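You operate a simulated robot arm through the tools that you are given. There is no shell and no other tool. Be economical: measure what you need, move in short steps, check, and stop when the job is done.

You run a simulated robot arm. Do the job below in one go: nothing can be reset, and whatever is moved stays where it is left.

TASK
Try the three feelers on the small mould and set the clamp knob to the thickest that goes in.
Fine: draw each feeler back before turning the knob; then check that the green feeler stops, and draw it back.
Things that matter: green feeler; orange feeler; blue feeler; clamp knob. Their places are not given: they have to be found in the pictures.

The check looks at the end state, three seconds after you hand in, the way a careful person would. Anything else that was tipped, shoved, dropped, spilled or broken makes it a failure.

THE ROBOT
A 7-joint arm with a two-finger parallel gripper, fixed in place. Base frame: the origin is at the foot of the arm, x ahead of it, y to its left, z up. Lengths are in mm, angles in degrees, forces in N, time in s.
Its first joint turns from -66.0 to 66.0 degrees. Payload 1.57 kg.
Tool frame: the origin (TCP) lies between the finger pads and is the grasp point; the fingertips stand 30 mm ahead of it; z points along the fingers, y is the line along which they close. Largest opening 110 mm; finger width 24, thickness 12; the body of the gripper, 48 by 112 mm, starts 78 mm behind the TCP.
Orientation is that of the tool frame in the base frame, as a unit quaternion [w, x, y, z]. With the fingers straight down and closing along the base's y, the tool's x points along the base's -x, its y along +y and its z along -z.

THE INTERFACE
- The arm moves only by the tool arm_command. Its argument "commands" is a list of rows, each a list of 7 numbers: the turn, a rotation vector about the tool's x, y, z in degrees, then the shift along the tool's x, y, z in cm, then the opening, from 0 (shut) to 1 (fully open). In form: [[wx, wy, wz, dx, dy, dz, fingers], ...]. A call has 1 to 12 rows; each row shifts and turns the commanded pose from where the row before left it, along the tool's axes as they then stand. Each row takes 0.2 s and may step no farther than 50 mm and 8.6 degrees from the row before; otherwise, or with a gripper value out of range, the whole call is refused. A pose out of reach is approached as far as the arm can. The call stops where the force on the tool passes 70 N (or 10 N more than at its start, if that is more) or the arm is blocked; 0.2 s more then pass. Each finger travels about 108 mm/s and halts on what it meets, pressing with about 22 N; the grip force reading is that of the motor and also rises with nothing between the fingers. The clock runs only during rows and for 0.2 s after the last one: add rows that do not move to give the fingers time. The reply holds the time, the measured pose of the TCP, the force on the tool along the base axes, the opening and the grip force, in the units named above and with some noise, and new pictures: "pictures" is both (left out), scene, wrist or none.
- Cameras (640 x 400 px; columns grow to the right, rows downward): "scene" is fixed at [168.3, -389.4, 1417.4]; the picture's right is [0.77, -0.64, 0.00], its down [-0.30, -0.35, -0.89] and it looks along [0.57, 0.68, -0.46] (base axes); focal length 315 px, centre (320, 200). "wrist" rides on the gripper at [-36, 0, -80] in the tool frame; the picture's right is [0.00, -1.00, 0.00], its down [0.97, 0.00, -0.24] and it looks along [0.24, 0.00, 0.97] (tool axes); focal length 218 px, centre (320, 200).
- measure_at(camera, pixels): for up to 12 pixels [column, row] of the newest picture of that camera ("zoom" is the newest enlarged one), the place [x, y, z] in the base frame of the surface seen there, good to about 2 mm. The clock stands still meanwhile.
- close_up(camera, box): a new picture of the part [left, top, right, bottom] of that camera's present view, enlarged. The clock stands still meanwhile.
- job_done(): hands the job in; it is judged then, once.

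Work in short steps. Measure before you move; look again where a grasp or a placing could have gone wrong, and mend it. You have 80 turns and 170 pictures in all, those below and enlarged ones among them. Open the gripper and draw the arm clear of the work before you hand the job in, unless the task says otherwise; then end with one line.

The tools are called after ">>>" as name(argument=value, ...) on one line, values as JSON. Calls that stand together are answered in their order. arm_command: Moves the arm, as the interface text tells. Its arguments: {"type":"object","properties":{"commands":{"type":"array","items":{"type":"array","items":{"type":"number"}}},"pictures":{"type":"string","enum":["both","scene","wrist","none"]}},"required":["commands"]} The other tools are called the same way: measure_at (camera, pixels) gives the place of the surface under pixels of a picture; close_up (camera, box) takes an enlarged picture of a part of a camera's view; job_done () hands the job in.

At the start:

```text
time: 0.0
tool_pos: [426.0, -27.6, 1257.3]
tcp_rot: [0.0, 0.0, 1.0, 0.0]
ft_force: [0.0, 0.2, 0.4]
opening: 109.8
grasp_force: 0.1
```

scene: 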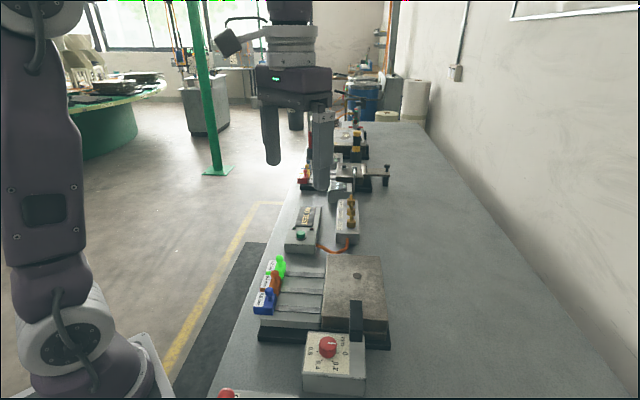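
wrist: 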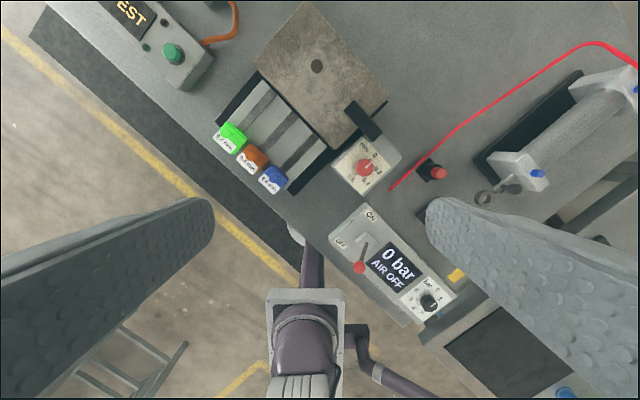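

I see the small mould with green, orange and blue feelers at about (232,137), (252,157), (272,180) in the wrist view, and the red knob at (366,170). I look closer at both.

>>> close_up(camera="wrist", box=[200, 60, 420, 200])

>>> close_up(camera="scene", box=[240, 240, 400, 400])

>>> measure_at(camera="wrist", pixels=[[232, 132], [226, 144], [252, 157], [247, 165], [272, 177], [268, 186], [366, 168], [258, 100], [278, 118], [305, 148], [372, 125], [390, 180]])

>>> measure_at(camera="scene", pixels=[[281, 262], [273, 280], [264, 300], [328, 345], [355, 305], [357, 328], [300, 280], [300, 300], [295, 315], [350, 275], [335, 375], [306, 350]])

```text
2.86 times, centred on (310, 130) of wrist
```

zoom: 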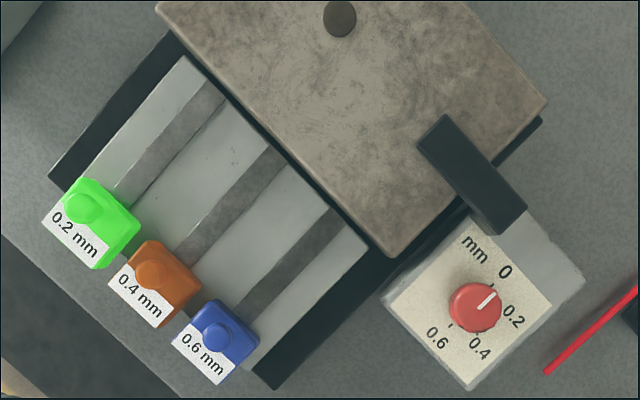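

```text
2.50 times, centred on (320, 320) of scene
```

zoom: 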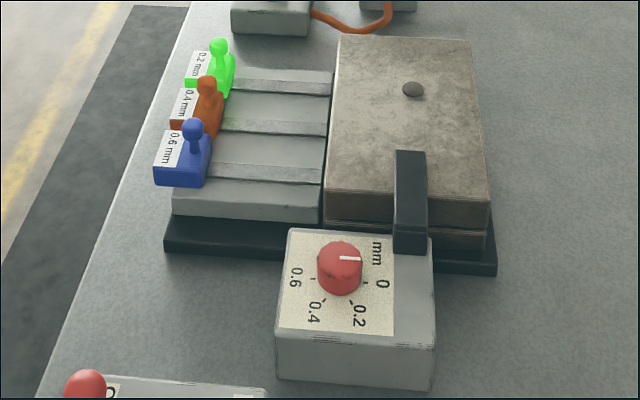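

```text
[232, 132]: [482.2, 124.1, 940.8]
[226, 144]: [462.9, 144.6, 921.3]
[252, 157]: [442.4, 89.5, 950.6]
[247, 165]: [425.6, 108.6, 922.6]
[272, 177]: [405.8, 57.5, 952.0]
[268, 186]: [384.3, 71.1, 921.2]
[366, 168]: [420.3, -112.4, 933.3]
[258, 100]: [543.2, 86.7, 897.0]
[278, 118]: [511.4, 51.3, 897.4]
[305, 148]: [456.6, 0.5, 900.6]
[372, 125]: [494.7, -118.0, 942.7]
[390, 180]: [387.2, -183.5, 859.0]
```

```text
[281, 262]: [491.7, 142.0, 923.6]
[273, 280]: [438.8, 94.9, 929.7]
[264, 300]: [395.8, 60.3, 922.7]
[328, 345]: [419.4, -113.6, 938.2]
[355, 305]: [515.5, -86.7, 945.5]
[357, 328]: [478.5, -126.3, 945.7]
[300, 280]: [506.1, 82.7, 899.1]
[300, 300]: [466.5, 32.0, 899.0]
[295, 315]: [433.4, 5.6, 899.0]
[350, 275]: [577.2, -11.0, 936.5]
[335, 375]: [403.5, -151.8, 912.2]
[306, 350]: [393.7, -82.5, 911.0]
```

The feelers sit in grooves that run toward the mould, along about (0.66,-0.75), and the table is at about z 859. I need finer geometry of the feeler handles and the knob pointer.

>>> close_up(camera="scene", box=[245, 245, 335, 325])

>>> measure_at(camera="zoom", pixels=[[251, 88], [215, 180], [175, 289]])

>>> close_up(camera="scene", box=[295, 320, 385, 400])

```text
5.00 times, centred on (290, 285) of scene
```

zoom: 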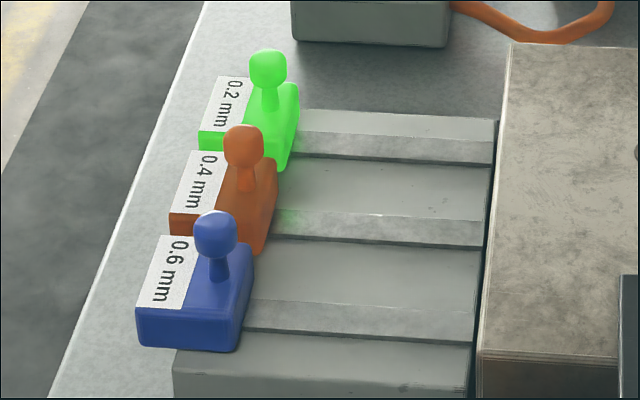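

```text
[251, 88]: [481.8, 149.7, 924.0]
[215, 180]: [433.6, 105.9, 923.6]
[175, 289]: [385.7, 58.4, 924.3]
```

```text
5.00 times, centred on (340, 360) of scene
```

zoom: 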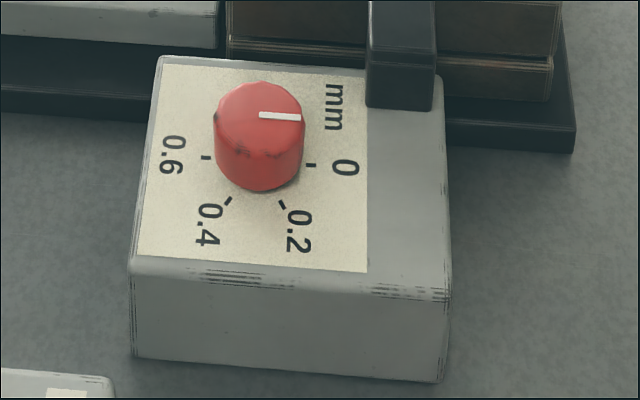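

The pointer is at 0, and the ticks run clockwise in steps of about 60°. I now measure the ball tops at scene (279.6,258.6), (274.6,274) and (269,292), plus the mould's front edge and the bodies.

>>> measure_at(camera="scene", pixels=[[279.6, 258.6], [274.6, 274], [269, 292], [272.5, 285], [283.5, 268], [277, 285], [272, 307], [323.5, 260], [325, 316], [328, 338.5], [315, 310]])

>>> measure_at(camera="wrist", pixels=[[228.5, 131], [251, 154], [274.5, 175.5], [236, 138], [257, 155], [363, 167], [369, 160], [335, 145], [270, 85], [321, 145]])

```text
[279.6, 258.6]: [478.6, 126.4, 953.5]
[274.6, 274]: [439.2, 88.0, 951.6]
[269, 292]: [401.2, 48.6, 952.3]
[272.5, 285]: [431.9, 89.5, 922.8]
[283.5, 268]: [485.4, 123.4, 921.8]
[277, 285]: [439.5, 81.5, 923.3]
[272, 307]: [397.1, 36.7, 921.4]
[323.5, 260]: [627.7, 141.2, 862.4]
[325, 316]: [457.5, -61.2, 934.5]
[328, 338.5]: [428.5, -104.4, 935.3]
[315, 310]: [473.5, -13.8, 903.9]
```

```text
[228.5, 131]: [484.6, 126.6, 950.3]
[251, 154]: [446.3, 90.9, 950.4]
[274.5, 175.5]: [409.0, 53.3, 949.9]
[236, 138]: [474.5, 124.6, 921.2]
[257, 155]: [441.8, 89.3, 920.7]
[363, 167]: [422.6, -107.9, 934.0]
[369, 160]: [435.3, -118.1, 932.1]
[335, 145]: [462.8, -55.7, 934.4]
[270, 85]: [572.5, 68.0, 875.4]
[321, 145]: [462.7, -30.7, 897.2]
```

The ball centres are near green (482,127), orange (444,89.5) and blue (405,51), all at z≈950, with the grooves at 45°. I turn the tool 45° about its z so the fingers close across the groove, then move to above the green ball.

>>> arm_command(commands=[[0, 0, 7.5, 0, 0, 0, 0.36], [0, 0, 7.5, 0, 0, 0, 0.36], [0, 0, 7.5, 0, 0, 0, 0.36], [0, 0, 7.5, 0, 0, 0, 0.36], [0, 0, 7.5, 0, 0, 0, 0.36], [0, 0, 7.5, 0, 0, 0, 0.36], [0, 0, 0, 1.7, 3.7, 2.5, 0.36], [0, 0, 0, 1.7, 3.7, 2.5, 0.36], [0, 0, 0, 1.8, 3.7, 2.5, 0.36], [0, 0, 0, 1.8, 3.8, 2.5, 0.36], [0, 0, 0, 0, 0, 5, 0.36], [0, 0, 0, 0, 0, 5, 0.36]], pictures="none")

>>> arm_command(commands=[[0, 0, 0, 0, 0, 3.5, 0.36], [0, 0, 0, 0, 0, 0, 0.36]])

```text
time: 2.6
tool_pos: [480.6, 124.6, 1051.6]
tcp_rot: [-0.001, 0.382, 0.924, 0.0]
ft_force: [-0.3, -0.3, 0.0]
opening: 39.7
grasp_force: 0.0
```

```text
time: 3.2
tool_pos: [480.9, 127.2, 1017.1]
tcp_rot: [0.0, 0.383, 0.924, 0.0]
ft_force: [0.2, 0.5, 0.4]
opening: 39.7
grasp_force: 0.0
```

scene: 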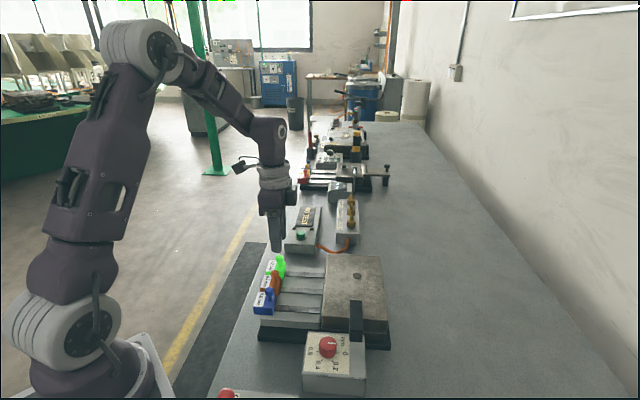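
wrist: 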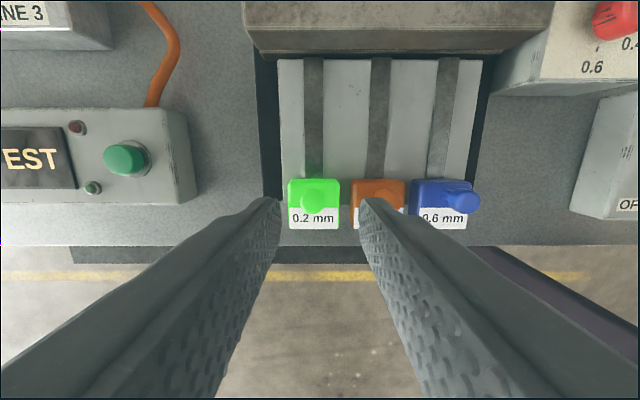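

The tool is aligned with the grooves, and the ball shows at (313,200). I measure it and the neighbours from here.

>>> measure_at(camera="wrist", pixels=[[313, 200], [305, 200], [321, 200], [313, 190], [313, 209], [290, 190], [337, 190], [313, 181], [313, 70], [280, 70], [471, 200]])

```text
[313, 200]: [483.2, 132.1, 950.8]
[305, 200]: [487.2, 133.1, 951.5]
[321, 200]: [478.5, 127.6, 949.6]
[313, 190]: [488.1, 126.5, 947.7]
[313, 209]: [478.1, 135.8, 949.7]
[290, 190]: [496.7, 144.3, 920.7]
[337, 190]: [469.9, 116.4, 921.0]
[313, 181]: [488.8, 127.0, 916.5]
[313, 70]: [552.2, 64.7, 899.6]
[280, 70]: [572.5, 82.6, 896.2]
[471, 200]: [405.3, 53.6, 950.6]
```

The ball centre is near (483,131,944). I shift +4 mm across and sit 5 mm behind the ball so the fingers stay clear of the mould. Then I lower to tips ≈935 and close.

>>> arm_command(commands=[[0, 0, 0, 0.5, 0.4, 0, 0.36], [0, 0, 0, 0, 0, 2.6, 0.36], [0, 0, 0, 0, 0, 2.6, 0.36], [0, 0, 0, 0, 0, 0, 0.36], [0, 0, 0, 0, 0, 0, 0], [0, 0, 0, 0, 0, 0, 0], [0, 0, 0, 0, 0, 0, 0]])

```text
time: 4.8
tool_pos: [482.0, 133.3, 968.8]
tcp_rot: [0.001, 0.382, 0.924, 0.002]
ft_force: [19.0, 17.1, -14.6]
opening: 17.8
grasp_force: 32.7
```

scene: 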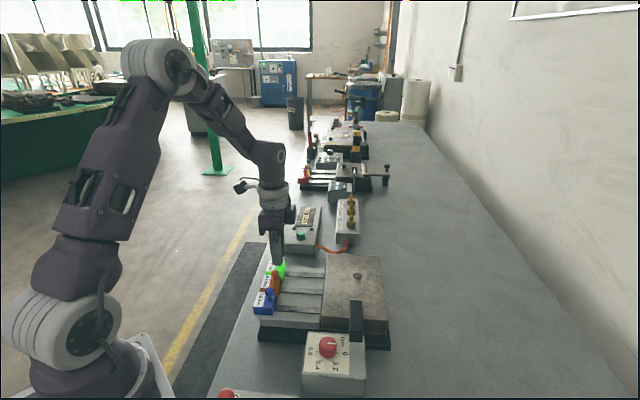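
wrist: 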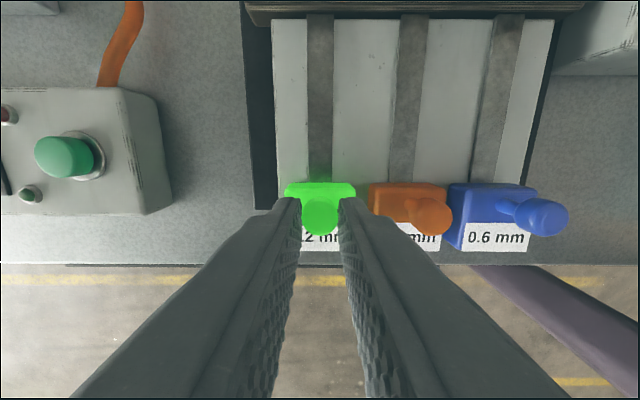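

The ball is held with an opening of 17.8, but a side load of about 25 N remains along +v and 15 N downward. I ease 1.5 mm that way and see whether it falls.

>>> arm_command(commands=[[0, 0, 0, 0, 0.15, 0.1, 0], [0, 0, 0, 0, 0, 0, 0]], pictures="none")

```text
time: 5.4
tool_pos: [481.4, 134.0, 969.2]
tcp_rot: [0.001, 0.383, 0.924, 0.0]
ft_force: [9.7, 8.9, 23.3]
opening: 17.3
grasp_force: 32.6
```

The side load has halved and the vertical load has changed sign. I trim once more.

>>> arm_command(commands=[[0, 0, 0, 0, 0.15, -0.06, 0], [0, 0, 0, 0, 0, 0, 0]], pictures="none")

```text
time: 6.0
tool_pos: [482.8, 133.4, 966.9]
tcp_rot: [0.0, 0.382, 0.924, -0.001]
ft_force: [1.4, -4.0, 29.2]
opening: 17.7
grasp_force: 32.6
```

The sideways load is gone and 29 N still pushes up, so I raise slightly. Then I push the feeler 20 mm along the groove (tool −x).

>>> arm_command(commands=[[0, 0, 0, 0, 0, -0.08, 0], [0, 0, 0, 0, 0, 0, 0], [0, 0, 0, -0.5, 0, 0, 0], [0, 0, 0, -0.5, 0, 0, 0], [0, 0, 0, -0.5, 0, 0, 0], [0, 0, 0, -0.5, 0, 0, 0]])

```text
time: 7.4
tool_pos: [495.3, 119.8, 967.9]
tcp_rot: [-0.001, 0.383, 0.924, -0.001]
ft_force: [-8.5, -8.5, -19.0]
opening: 17.3
grasp_force: 32.2
```

scene: 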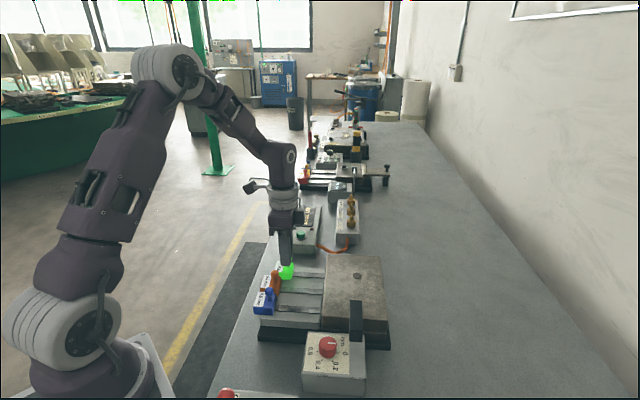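
wrist: 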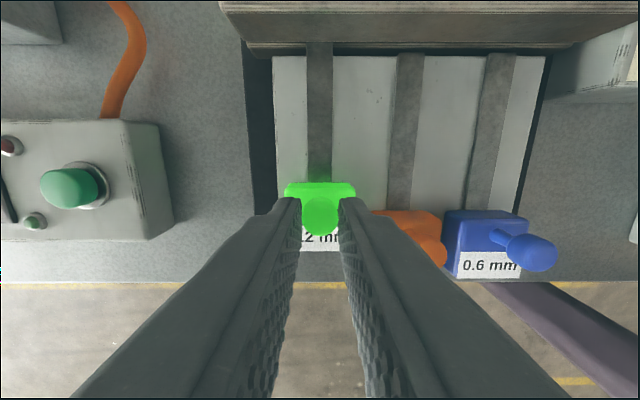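

The feeler follows the gripper (ball still at (320,213) between the fingers). I trim a little and push on 50 mm in small rows, where the force stop protects it.

>>> arm_command(commands=[[0, 0, 0, -0.5, -0.08, 0.04, 0], [0, 0, 0, -0.5, 0, 0, 0], [0, 0, 0, -0.5, 0, 0, 0], [0, 0, 0, -0.5, 0, 0, 0], [0, 0, 0, -0.5, 0, 0, 0], [0, 0, 0, -0.5, 0, 0, 0], [0, 0, 0, -0.5, 0, 0, 0], [0, 0, 0, -0.5, 0, 0, 0], [0, 0, 0, -0.5, 0, 0, 0], [0, 0, 0, -0.5, 0, 0, 0]])

```text
time: 9.6
tool_pos: [533.1, 85.4, 968.1]
tcp_rot: [0.001, 0.382, 0.924, 0.0]
ft_force: [-0.8, 0.2, 0.5]
opening: 0.0
grasp_force: 21.5
```

scene: 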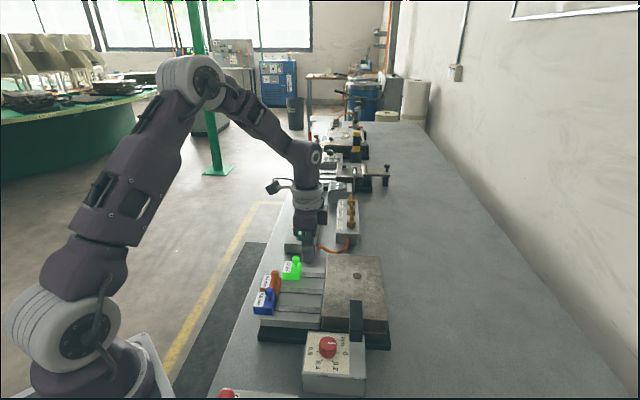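
wrist: 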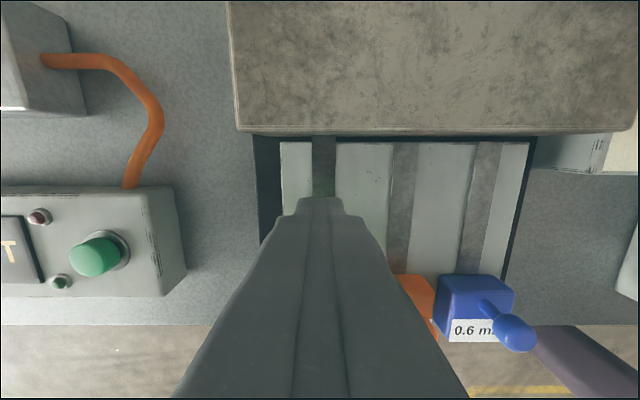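

The fingers have slipped off the ball and closed fully (opening 0), with the green feeler left behind near scene (293,265). I raise to see where it stands and find out whether it jammed or just slipped.

>>> arm_command(commands=[[0, 0, 0, 0, 0, -2.5, 0], [0, 0, 0, 0, 0, -2.5, 0], [0, 0, 0, 3, 0, 0, 0.36], [0, 0, 0, 1, 0, 0, 0.36]])

>>> close_up(camera="wrist", box=[220, 60, 480, 260])

>>> close_up(camera="scene", box=[245, 240, 365, 325])

```text
time: 10.6
tool_pos: [501.7, 113.2, 1019.2]
tcp_rot: [0.0, 0.382, 0.924, 0.0]
ft_force: [-0.1, 0.2, -0.5]
opening: 39.4
grasp_force: 0.1
```

scene: 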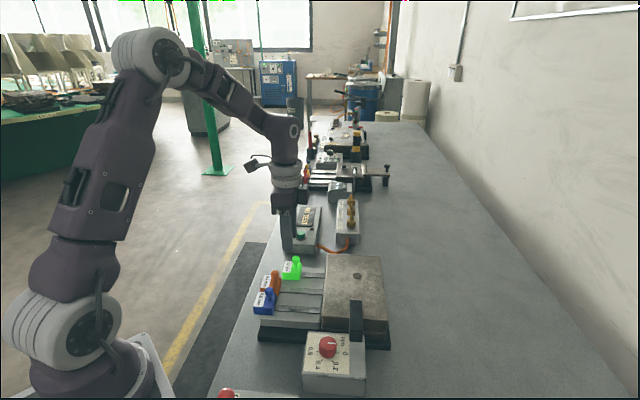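
wrist: 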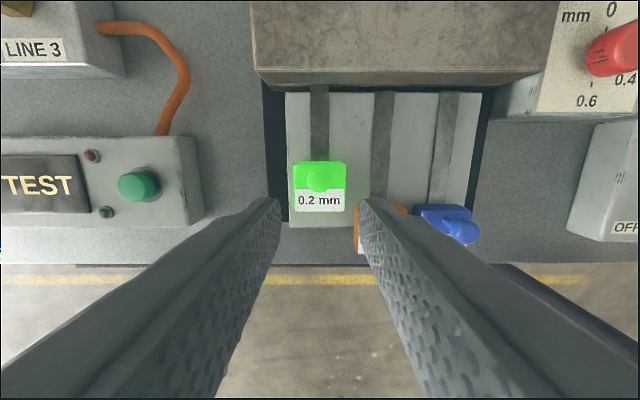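

```text
2.00 times, centred on (350, 160) of wrist
```

zoom: 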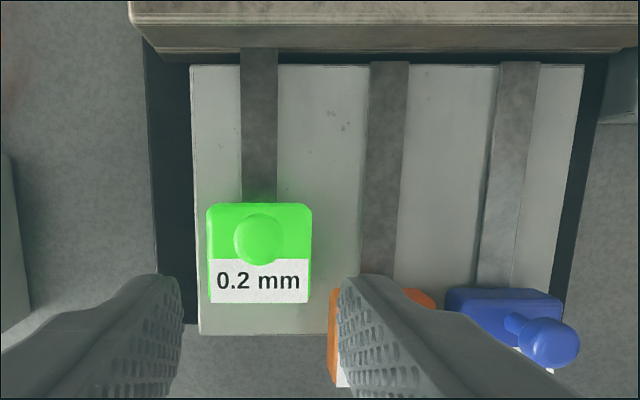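

```text
4.71 times, centred on (305, 282) of scene
```

zoom: 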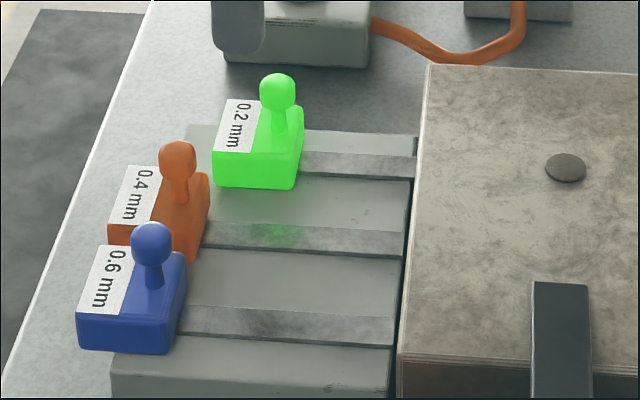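

The strips are the blades. The green one reaches the mould and has stopped with its body well short of it, so I measure how far it went.

>>> measure_at(camera="wrist", pixels=[[320, 179], [312, 180], [329, 180], [320, 188], [320, 163], [319, 110], [319, 84], [384, 92], [384, 110], [460, 230]])

```text
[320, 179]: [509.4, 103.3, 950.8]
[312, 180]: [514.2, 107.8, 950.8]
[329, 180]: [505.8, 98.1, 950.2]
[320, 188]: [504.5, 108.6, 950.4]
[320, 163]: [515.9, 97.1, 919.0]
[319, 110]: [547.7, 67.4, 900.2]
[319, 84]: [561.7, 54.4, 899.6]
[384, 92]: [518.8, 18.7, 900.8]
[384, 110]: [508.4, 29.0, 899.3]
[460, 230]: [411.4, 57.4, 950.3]
```

The green ball stands at (509,104), 37 mm in. To tell a jam from a slip, I put closed fingers behind the ball (over its label, tips about z 938) and push gently.

>>> arm_command(commands=[[0, 0, 0, 1.4, -0.1, 0, 0], [0, 0, 0, 0, 0, 0, 0], [0, 0, 0, 0, 0, 2.5, 0], [0, 0, 0, 0, 0, 2.5, 0], [0, 0, 0, 0, 0, 0, 0], [0, 0, 0, -0.2, 0, 0, 0], [0, 0, 0, -0.2, 0, 0, 0]])

```text
time: 12.2
tool_pos: [495.9, 117.9, 968.8]
tcp_rot: [0.0, 0.383, 0.924, 0.0]
ft_force: [0.0, 0.4, 0.2]
opening: 0.3
grasp_force: 21.3
```

scene: 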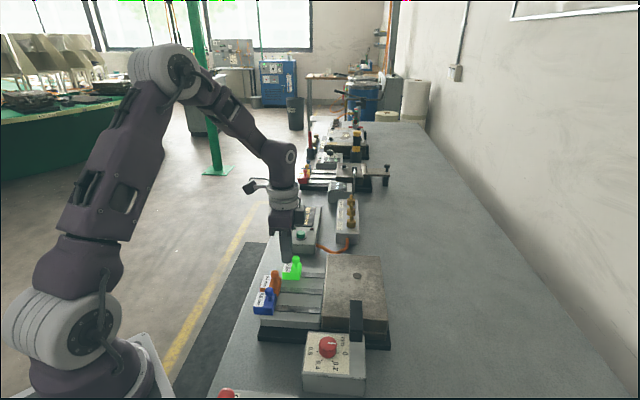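
wrist: 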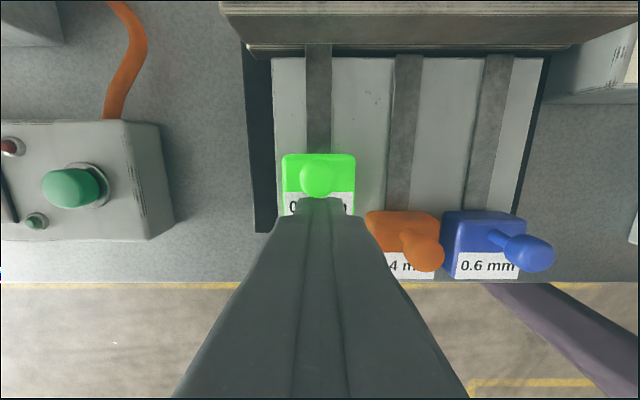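

The fingers are just behind the ball with no contact yet. I push in 2 mm rows and watch the force.

>>> arm_command(commands=[[0, 0, 0, -0.2, 0, 0, 0], [0, 0, 0, -0.2, 0, 0, 0]], pictures="none")

>>> arm_command(commands=[[0, 0, 0, -0.2, 0, 0, 0], [0, 0, 0, 0, 0, 0, 0]], pictures="none")

>>> arm_command(commands=[[0, 0, 0, -0.2, 0, 0, 0], [0, 0, 0, 0, 0, 0, 0]], pictures="wrist")

```text
time: 12.8
tool_pos: [495.5, 118.3, 968.0]
tcp_rot: [-0.003, 0.382, 0.924, 0.0]
ft_force: [-19.8, 16.9, 10.3]
opening: 0.2
grasp_force: 21.6
```

```text
time: 13.4
tool_pos: [497.6, 117.5, 968.3]
tcp_rot: [-0.004, 0.382, 0.924, 0.001]
ft_force: [-39.2, 36.6, 20.9]
opening: 0.0
grasp_force: 21.6
```

```text
time: 14.0
tool_pos: [495.8, 117.3, 968.5]
tcp_rot: [-0.005, 0.382, 0.924, 0.001]
ft_force: [-47.8, 36.8, 19.4]
opening: 0.0
grasp_force: 21.2
```

wrist: 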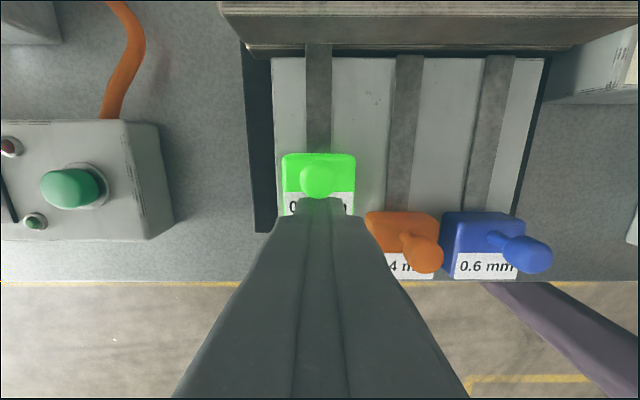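

The green feeler is blocked hard (about 60 N) after 37 mm, either at a full-in stop or at the gap; the others will tell which. I back off, lift over the ball, and re-measure before drawing it back from the front.

>>> arm_command(commands=[[0, 0, 0, 0.8, 0, 0, 0], [0, 0, 0, 0, 0, -2.5, 0], [0, 0, 0, -2.5, 0, 0, 0], [0, 0, 0, -2.2, 0, 0, 0], [0, 0, 0, 0, 0, 0, 0]])

```text
time: 15.2
tool_pos: [529.2, 85.7, 994.1]
tcp_rot: [0.0, 0.383, 0.924, -0.001]
ft_force: [0.2, 0.4, -0.6]
opening: 0.0
grasp_force: 21.3
```

scene: 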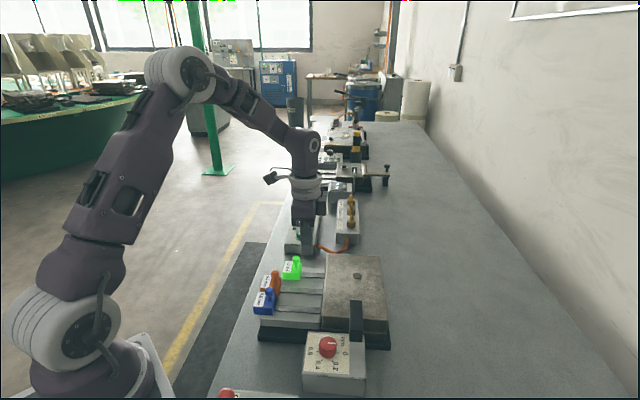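
wrist: 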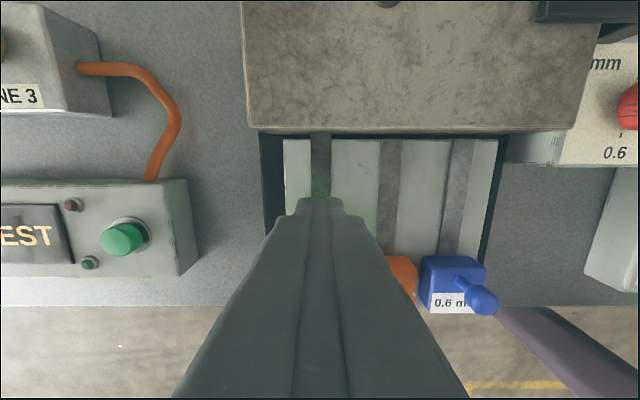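

The fingers are now ahead of the ball at u≈313. I lower 25 mm and draw back 40 mm in small rows.

>>> arm_command(commands=[[0, 0, 0, 0, 0, 2.5, 0], [0, 0, 0, 0, 0, 0, 0], [0, 0, 0, 0.5, 0, 0, 0], [0, 0, 0, 0.5, 0, 0, 0], [0, 0, 0, 0.5, 0, 0, 0], [0, 0, 0, 0.5, 0, 0, 0], [0, 0, 0, 0.5, 0, 0, 0], [0, 0, 0, 0.5, 0, 0, 0], [0, 0, 0, 0.5, 0, 0, 0], [0, 0, 0, 0.5, 0, 0, 0], [0, 0, 0, 0, 0, 0, 0]])

>>> measure_at(camera="scene", pixels=[[279.6, 258.6], [274.6, 274], [269, 292]])

```text
time: 17.6
tool_pos: [500.1, 115.5, 969.1]
tcp_rot: [0.0, 0.383, 0.924, 0.0]
ft_force: [0.0, 0.3, -0.3]
opening: 0.1
grasp_force: 20.8
```

scene: 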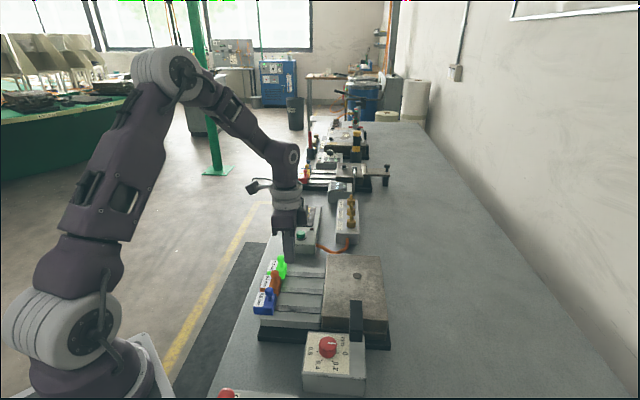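
wrist: 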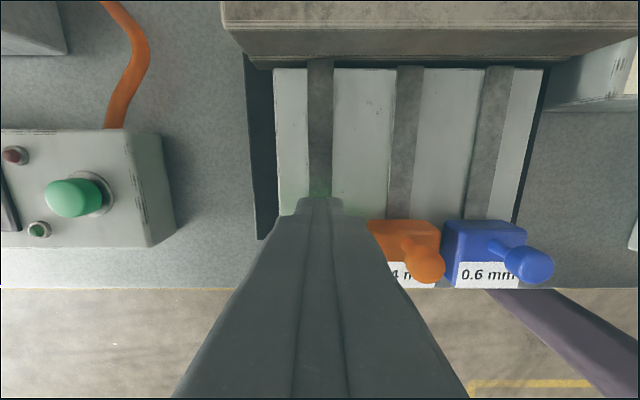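

```text
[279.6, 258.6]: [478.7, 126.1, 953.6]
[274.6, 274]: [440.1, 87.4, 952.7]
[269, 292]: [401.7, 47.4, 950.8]
```

Green looks drawn back. I check its place against its neighbours in close-up.

>>> close_up(camera="scene", box=[245, 245, 335, 325])

```text
5.00 times, centred on (290, 285) of scene
```

zoom: 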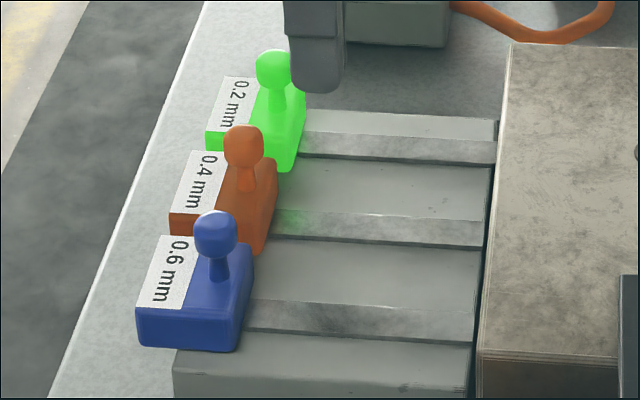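

Green is about 3–4 mm short of its first place. I pull 3.5 mm more, then lift and move behind the orange ball.

>>> arm_command(commands=[[0, 0, 0, 0.35, 0, 0, 0], [0, 0, 0, 0, 0, 0, 0], [0, 0, 0, -0.4, 0, 0, 0], [0, 0, 0, 0, 0, -4.5, 0], [0, 0, 0, 1.6, -1.8, 0, 0], [0, 0, 0, 1.6, -1.8, 0, 0], [0, 0, 0, 1.4, -1.9, 0, 0], [0, 0, 0, 0, 0, 0, 0]])

>>> close_up(camera="scene", box=[245, 245, 335, 325])

>>> measure_at(camera="wrist", pixels=[[320, 170], [320, 180], [320, 160]])

```text
time: 19.4
tool_pos: [430.4, 107.1, 1010.9]
tcp_rot: [0.001, 0.383, 0.924, 0.001]
ft_force: [-0.7, -0.6, 0.1]
opening: 0.0
grasp_force: 20.3
```

scene: 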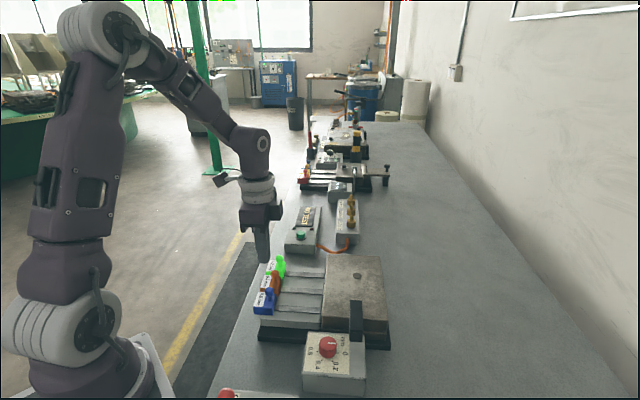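
wrist: 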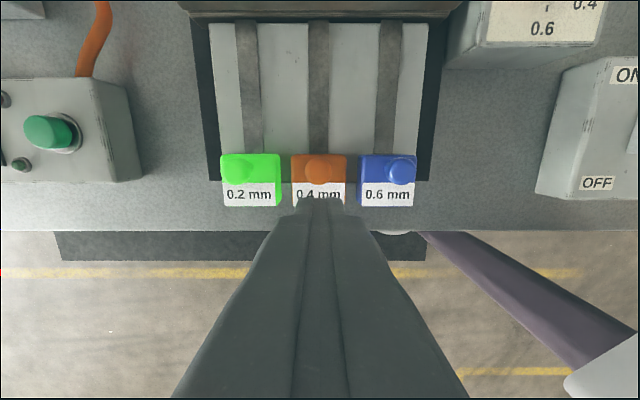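

```text
5.00 times, centred on (290, 285) of scene
```

zoom: 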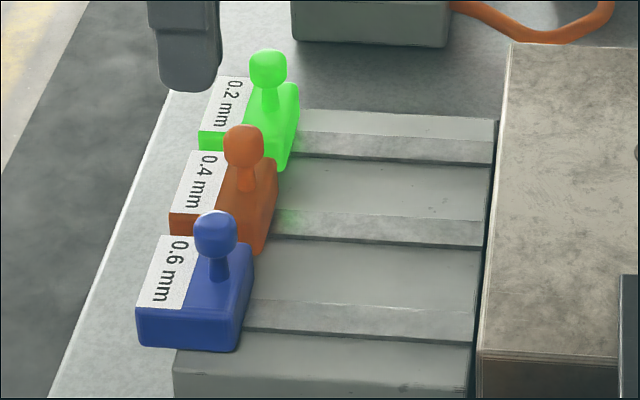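

```text
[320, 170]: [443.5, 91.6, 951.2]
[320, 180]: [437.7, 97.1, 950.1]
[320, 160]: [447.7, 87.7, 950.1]
```

Green is back exactly at its start. The orange ball is at u≈248.6, v≈378.4, so I back 5 mm, lower behind it and push in 4 mm rows.

>>> arm_command(commands=[[0, 0, 0, 0.5, -0.12, 0, 0], [0, 0, 0, 0, 0, 2.2, 0], [0, 0, 0, 0, 0, 2.3, 0], [0, 0, 0, 0, 0, 0, 0], [0, 0, 0, -0.4, 0, 0, 0], [0, 0, 0, -0.4, 0, 0, 0], [0, 0, 0, -0.4, 0, 0, 0], [0, 0, 0, -0.4, 0, 0, 0], [0, 0, 0, 0, 0, 0, 0]])

```text
time: 21.4
tool_pos: [437.6, 98.8, 968.7]
tcp_rot: [-0.001, 0.382, 0.924, 0.001]
ft_force: [-0.5, 0.1, -0.3]
opening: 0.1
grasp_force: 21.2
```

scene: 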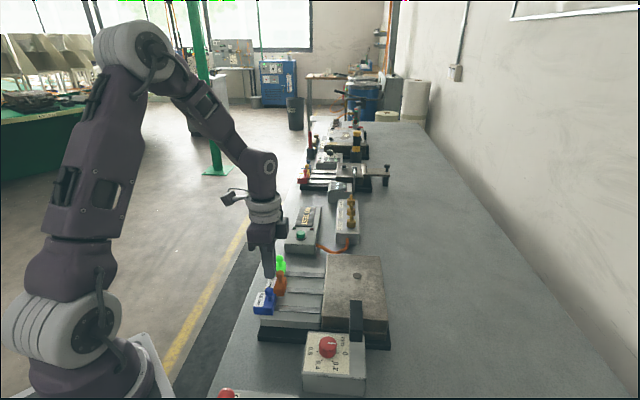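
wrist: 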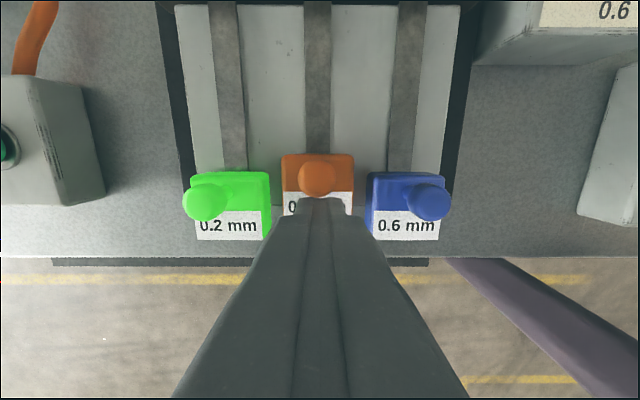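

Orange is sliding freely. I continue pushing.

>>> arm_command(commands=[[0, 0, 0, -0.3, 0, 0, 0], [0, 0, 0, -0.3, 0, 0, 0], [0, 0, 0, -0.3, 0, 0, 0], [0, 0, 0, -0.3, 0, 0, 0], [0, 0, 0, -0.3, 0, 0, 0], [0, 0, 0, -0.3, 0, 0, 0], [0, 0, 0, -0.3, 0, 0, 0], [0, 0, 0, -0.3, 0, 0, 0], [0, 0, 0, -0.3, 0, 0, 0], [0, 0, 0, -0.3, 0, 0, 0]])

```text
time: 22.8
tool_pos: [442.2, 93.0, 967.1]
tcp_rot: [-0.008, 0.38, 0.925, 0.002]
ft_force: [-7.0, 8.1, 3.3]
opening: 0.0
grasp_force: 21.5
stopped in row 7: the force on the tool passed its limit (the readings are from after the stop); the commanded pose is now the measured one
```

scene: 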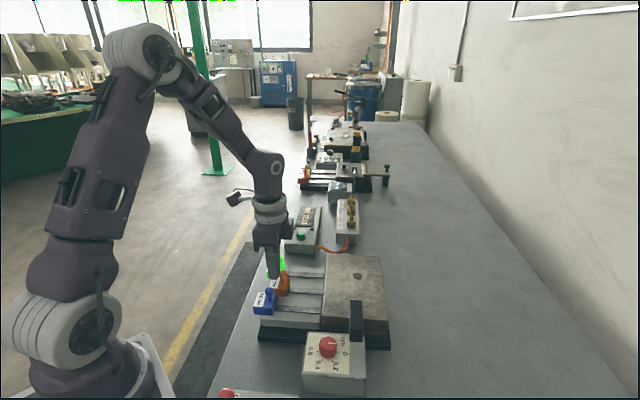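
wrist: 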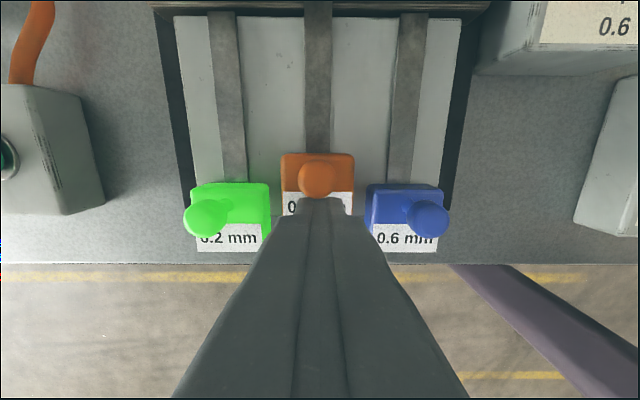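

Orange stopped after only about 18 mm, where green went 37 mm, so orange does not go in. I back off, undo the ~1° tilt from the stop, hop over the ball and draw orange back.

>>> arm_command(commands=[[0, 0, 0, 0.5, 0, 0, 0], [-0.14, -0.94, 0.33, 0, 0, -3, 0], [0, 0, 0, -2.6, 0, 0, 0], [0, 0, 0, -2.6, 0, 0, 0], [0, 0, 0, 0, 0, 0, 0]])

```text
time: 24.0
tool_pos: [476.3, 57.7, 997.7]
tcp_rot: [0.002, 0.383, 0.924, -0.001]
ft_force: [-0.1, 0.4, -0.9]
opening: 0.0
grasp_force: 21.8
```

scene: 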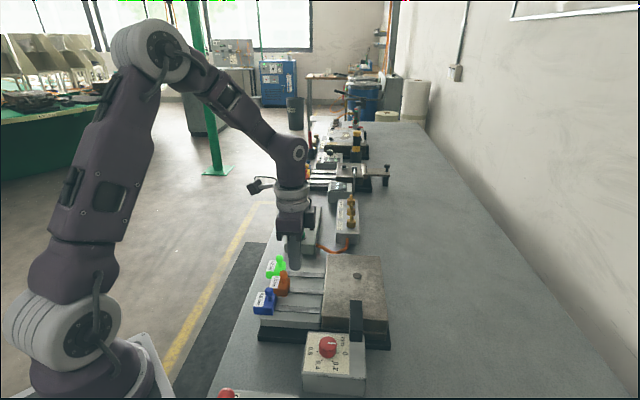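
wrist: 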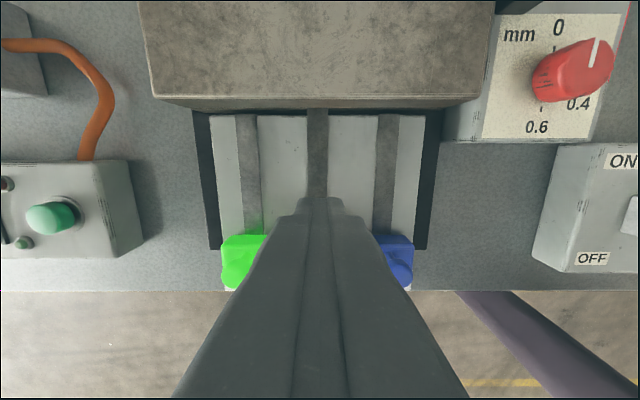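

At u≈296 ahead of orange. Green needed a final finger u of about 269.5, so I lower and draw back 26.5 mm.

>>> arm_command(commands=[[0, 0, 0, 0, 0, 2.9, 0], [0, 0, 0, 0, 0, 0, 0], [0, 0, 0, 0.5, 0, 0, 0], [0, 0, 0, 0.5, 0, 0, 0], [0, 0, 0, 0.5, 0, 0, 0], [0, 0, 0, 0.5, 0, 0, 0], [0, 0, 0, 0.5, 0, 0, 0], [0, 0, 0, 0.1, 0, 0, 0], [0, 0, 0, 0, 0, 0, 0]], pictures="none")

>>> close_up(camera="scene", box=[245, 245, 335, 325])

```text
time: 26.0
tool_pos: [458.5, 76.8, 969.7]
tcp_rot: [0.002, 0.383, 0.924, -0.001]
ft_force: [-0.5, -0.9, 0.3]
opening: 0.2
grasp_force: 20.9
```

```text
5.00 times, centred on (290, 285) of scene
```

zoom: 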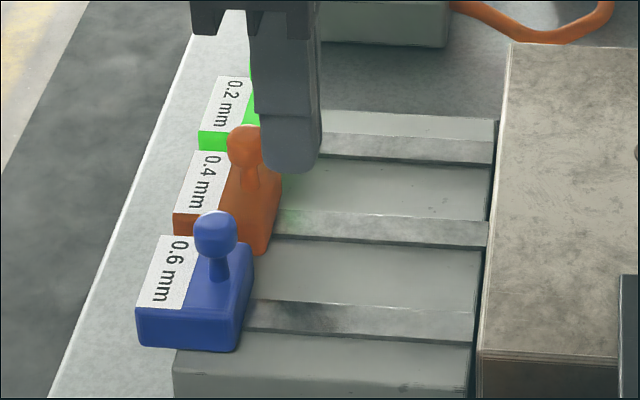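

Orange is about 2 mm short. I pull 2 mm more, then lift and go behind the blue ball (u≈222, v≈323.5).

>>> arm_command(commands=[[0, 0, 0, 0.2, 0, 0, 0], [0, 0, 0, 0, 0, 0, 0], [0, 0, 0, -0.4, 0, 0, 0], [0, 0, 0, 0, 0, -4.5, 0], [0, 0, 0, 1.7, -1.8, 0, 0], [0, 0, 0, 1.7, -1.8, 0, 0], [0, 0, 0, 1.6, -1.8, 0, 0], [0, 0, 0, 0, 0, 0, 0]])

>>> close_up(camera="scene", box=[245, 245, 335, 325])

```text
time: 27.8
tool_pos: [387.7, 75.0, 1012.8]
tcp_rot: [0.002, 0.382, 0.924, -0.001]
ft_force: [-0.2, -0.4, 0.2]
opening: 0.3
grasp_force: 21.2
```

scene: 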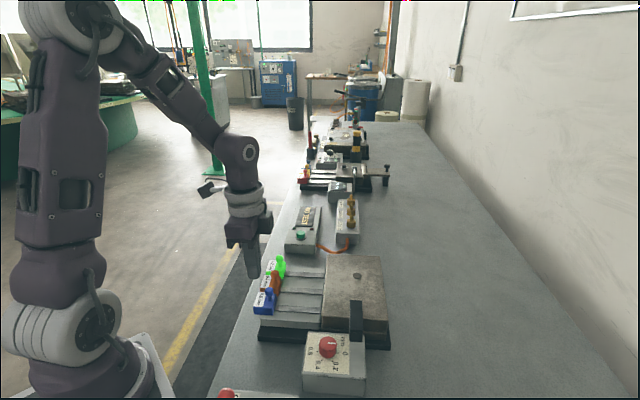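
wrist: 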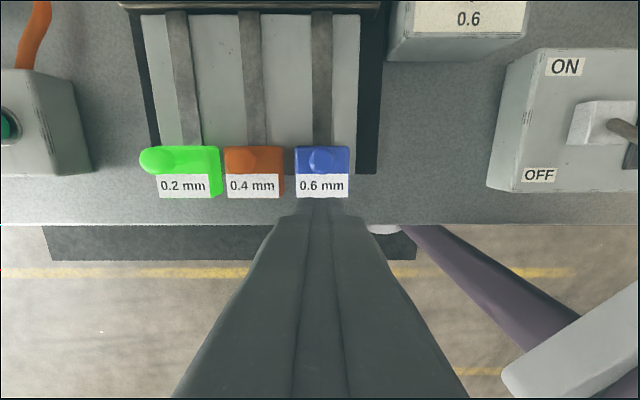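

```text
5.00 times, centred on (290, 285) of scene
```

zoom: 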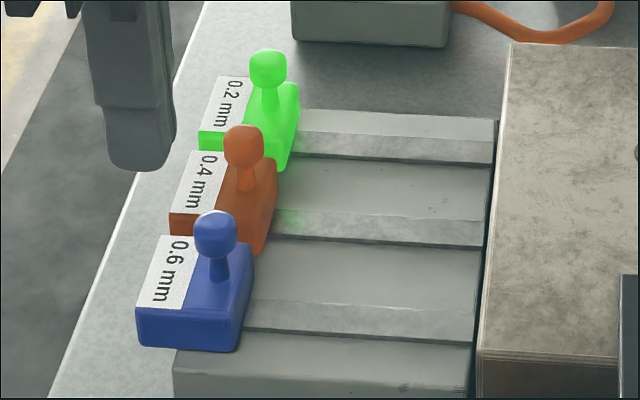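

Orange is back at its start. The blue ball shows at (322,157), nearly in line, so I lower behind it and push.

>>> arm_command(commands=[[0, 0, 0, 0, -0.1, 2.2, 0], [0, 0, 0, 0, 0, 2.2, 0], [0, 0, 0, 0, 0, 0, 0], [0, 0, 0, -0.4, 0, 0, 0], [0, 0, 0, -0.4, 0, 0, 0], [0, 0, 0, -0.4, 0, 0, 0], [0, 0, 0, -0.4, 0, 0, 0], [0, 0, 0, -0.4, 0, 0, 0], [0, 0, 0, 0, 0, 0, 0]])

>>> arm_command(commands=[[0, 0, 0, -0.25, 0, 0, 0], [0, 0, 0, -0.25, 0, 0, 0], [0, 0, 0, -0.25, 0, 0, 0], [0, 0, 0, -0.25, 0, 0, 0], [0, 0, 0, -0.25, 0, 0, 0], [0, 0, 0, -0.25, 0, 0, 0], [0, 0, 0, -0.25, 0, 0, 0], [0, 0, 0, -0.25, 0, 0, 0]])

```text
time: 29.8
tool_pos: [399.9, 57.1, 968.8]
tcp_rot: [0.002, 0.384, 0.924, -0.001]
ft_force: [0.2, -0.4, -0.2]
opening: 0.0
grasp_force: 21.0
```

scene: 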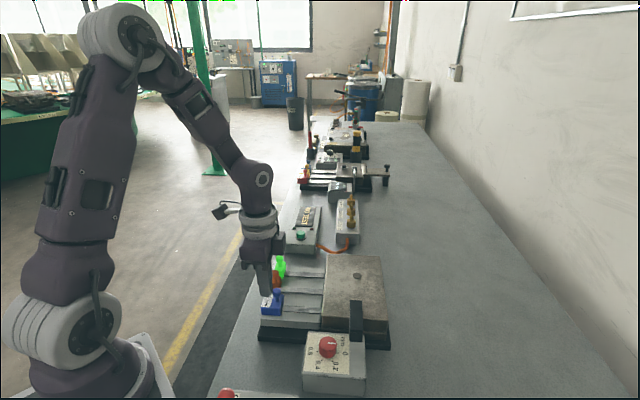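
wrist: 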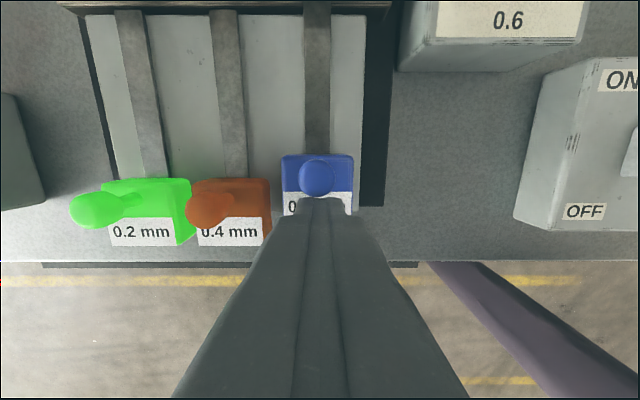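

```text
time: 31.1
tool_pos: [403.7, 54.4, 970.2]
tcp_rot: [-0.007, 0.38, 0.925, -0.003]
ft_force: [-6.9, 10.2, -0.4]
opening: 0.0
grasp_force: 21.2
stopped in row 6: the force on the tool passed its limit (the readings are from after the stop); the commanded pose is now the measured one
```

scene: 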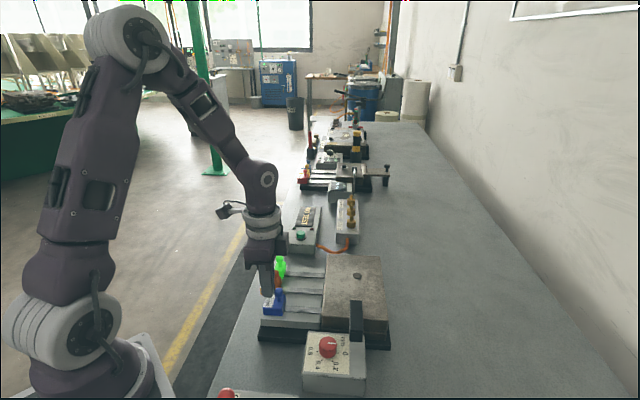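
wrist: 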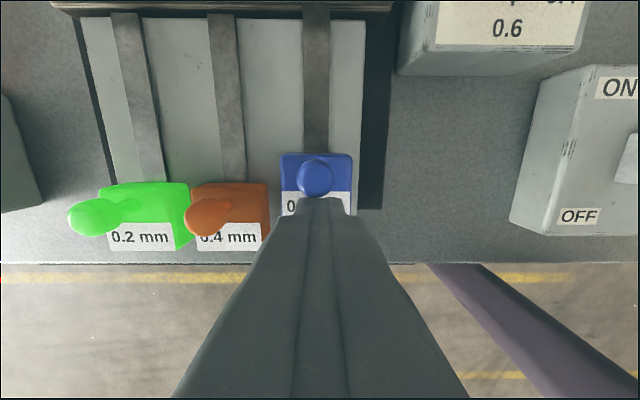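

Blue also stops at the entry (about 18 mm), so green, 0.2 mm, is the thickest that goes in. I draw blue back the same way.

>>> arm_command(commands=[[0, 0, 0, 0.5, 0, 0, 0], [-0.63, -0.61, 0.33, 0, 0, -3, 0], [0, 0, 0, -2.6, 0, 0, 0], [0, 0, 0, -2.7, 0, 0, 0], [0, 0, 0, 0, 0, 0, 0]])

```text
time: 32.3
tool_pos: [438.1, 18.6, 999.6]
tcp_rot: [0.001, 0.384, 0.923, 0.003]
ft_force: [-0.4, -0.6, -0.7]
opening: 0.1
grasp_force: 21.7
```

scene: 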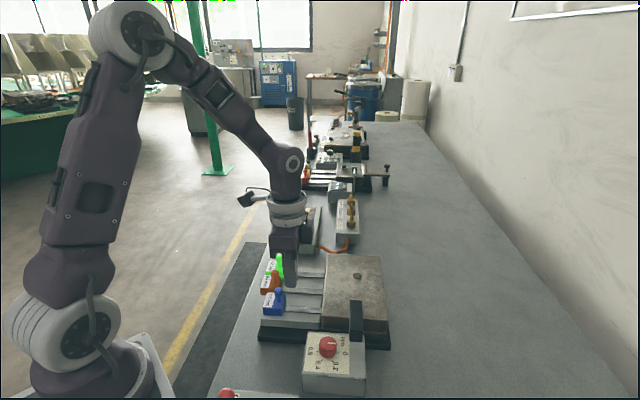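
wrist: 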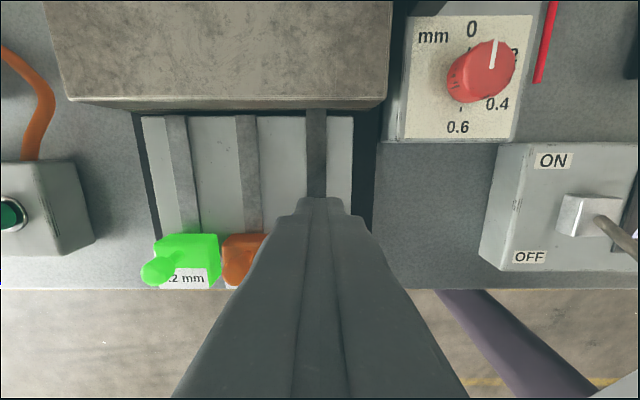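

At u≈296.6. I lower and pull 28 mm.

>>> arm_command(commands=[[0, 0, 0, 0, 0, 3.0, 0], [0, 0, 0, 0, 0, 0, 0], [0, 0, 0, 0.5, 0, 0, 0], [0, 0, 0, 0.5, 0, 0, 0], [0, 0, 0, 0.5, 0, 0, 0], [0, 0, 0, 0.5, 0, 0, 0], [0, 0, 0, 0.5, 0, 0, 0], [0, 0, 0, 0.3, 0, 0, 0], [0, 0, 0, 0, 0, 0, 0]], pictures="none")

>>> close_up(camera="scene", box=[245, 245, 335, 325])

```text
time: 34.3
tool_pos: [418.8, 37.9, 969.1]
tcp_rot: [0.0, 0.383, 0.924, 0.001]
ft_force: [0.6, -0.5, 0.9]
opening: 0.1
grasp_force: 20.9
```

```text
5.00 times, centred on (290, 285) of scene
```

zoom: 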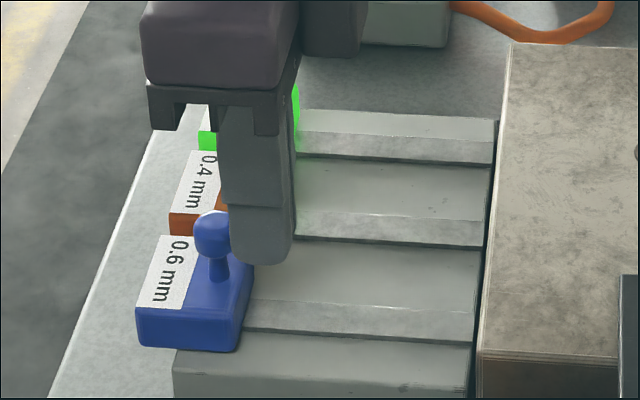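

Blue is exactly back. Now I lift and move above the knob (about (421,-111)), turning the tool back 30° so the grip can turn from −30° to +30°.

>>> arm_command(commands=[[0, 0, 0, -0.4, 0, 0, 0], [0, 0, 0, 0, 0, -4, 0], [0, 0, 0, 0, 0, -4, 0], [0, 0, 0, -2.6, -2.6, 0, 0.5], [0, 0, 0, -2.5, -2.6, 0, 0.5], [0, 0, 0, -2.6, -2.6, 0, 0.5], [0, 0, 0, -2.5, -2.6, 0, 0.5], [0, 0, -7.5, 0, 0, 0, 0.5], [0, 0, -7.5, 0, 0, 0, 0.5], [0, 0, -7.5, 0, 0, 0, 0.5], [0, 0, -7.5, 0, 0, 0, 0.5], [0, 0, 0, 0, 0, 0, 0.5]])

```text
time: 36.9
tool_pos: [419.9, -111.2, 1050.1]
tcp_rot: [0.002, 0.131, 0.991, 0.001]
ft_force: [0.7, -0.1, 0.8]
opening: 55.0
grasp_force: 0.0
```

scene: 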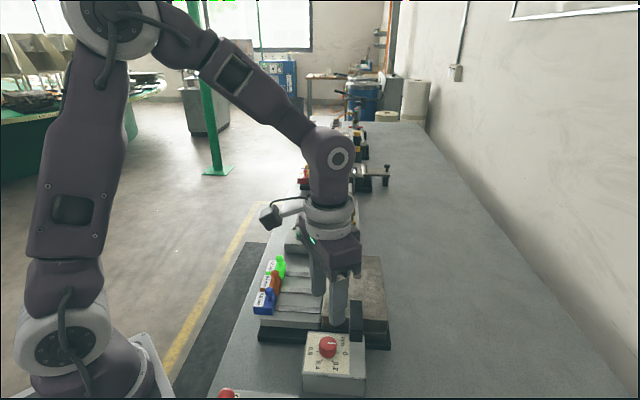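
wrist: 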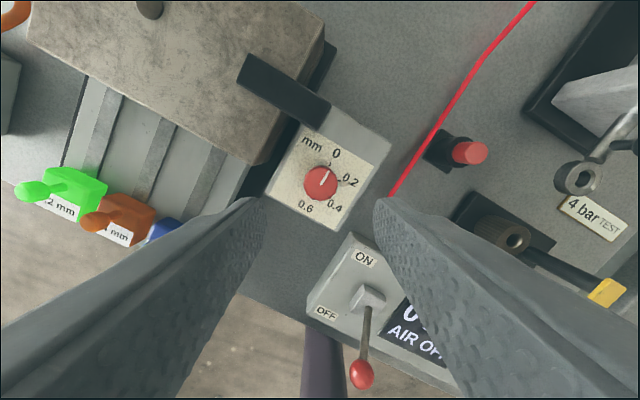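

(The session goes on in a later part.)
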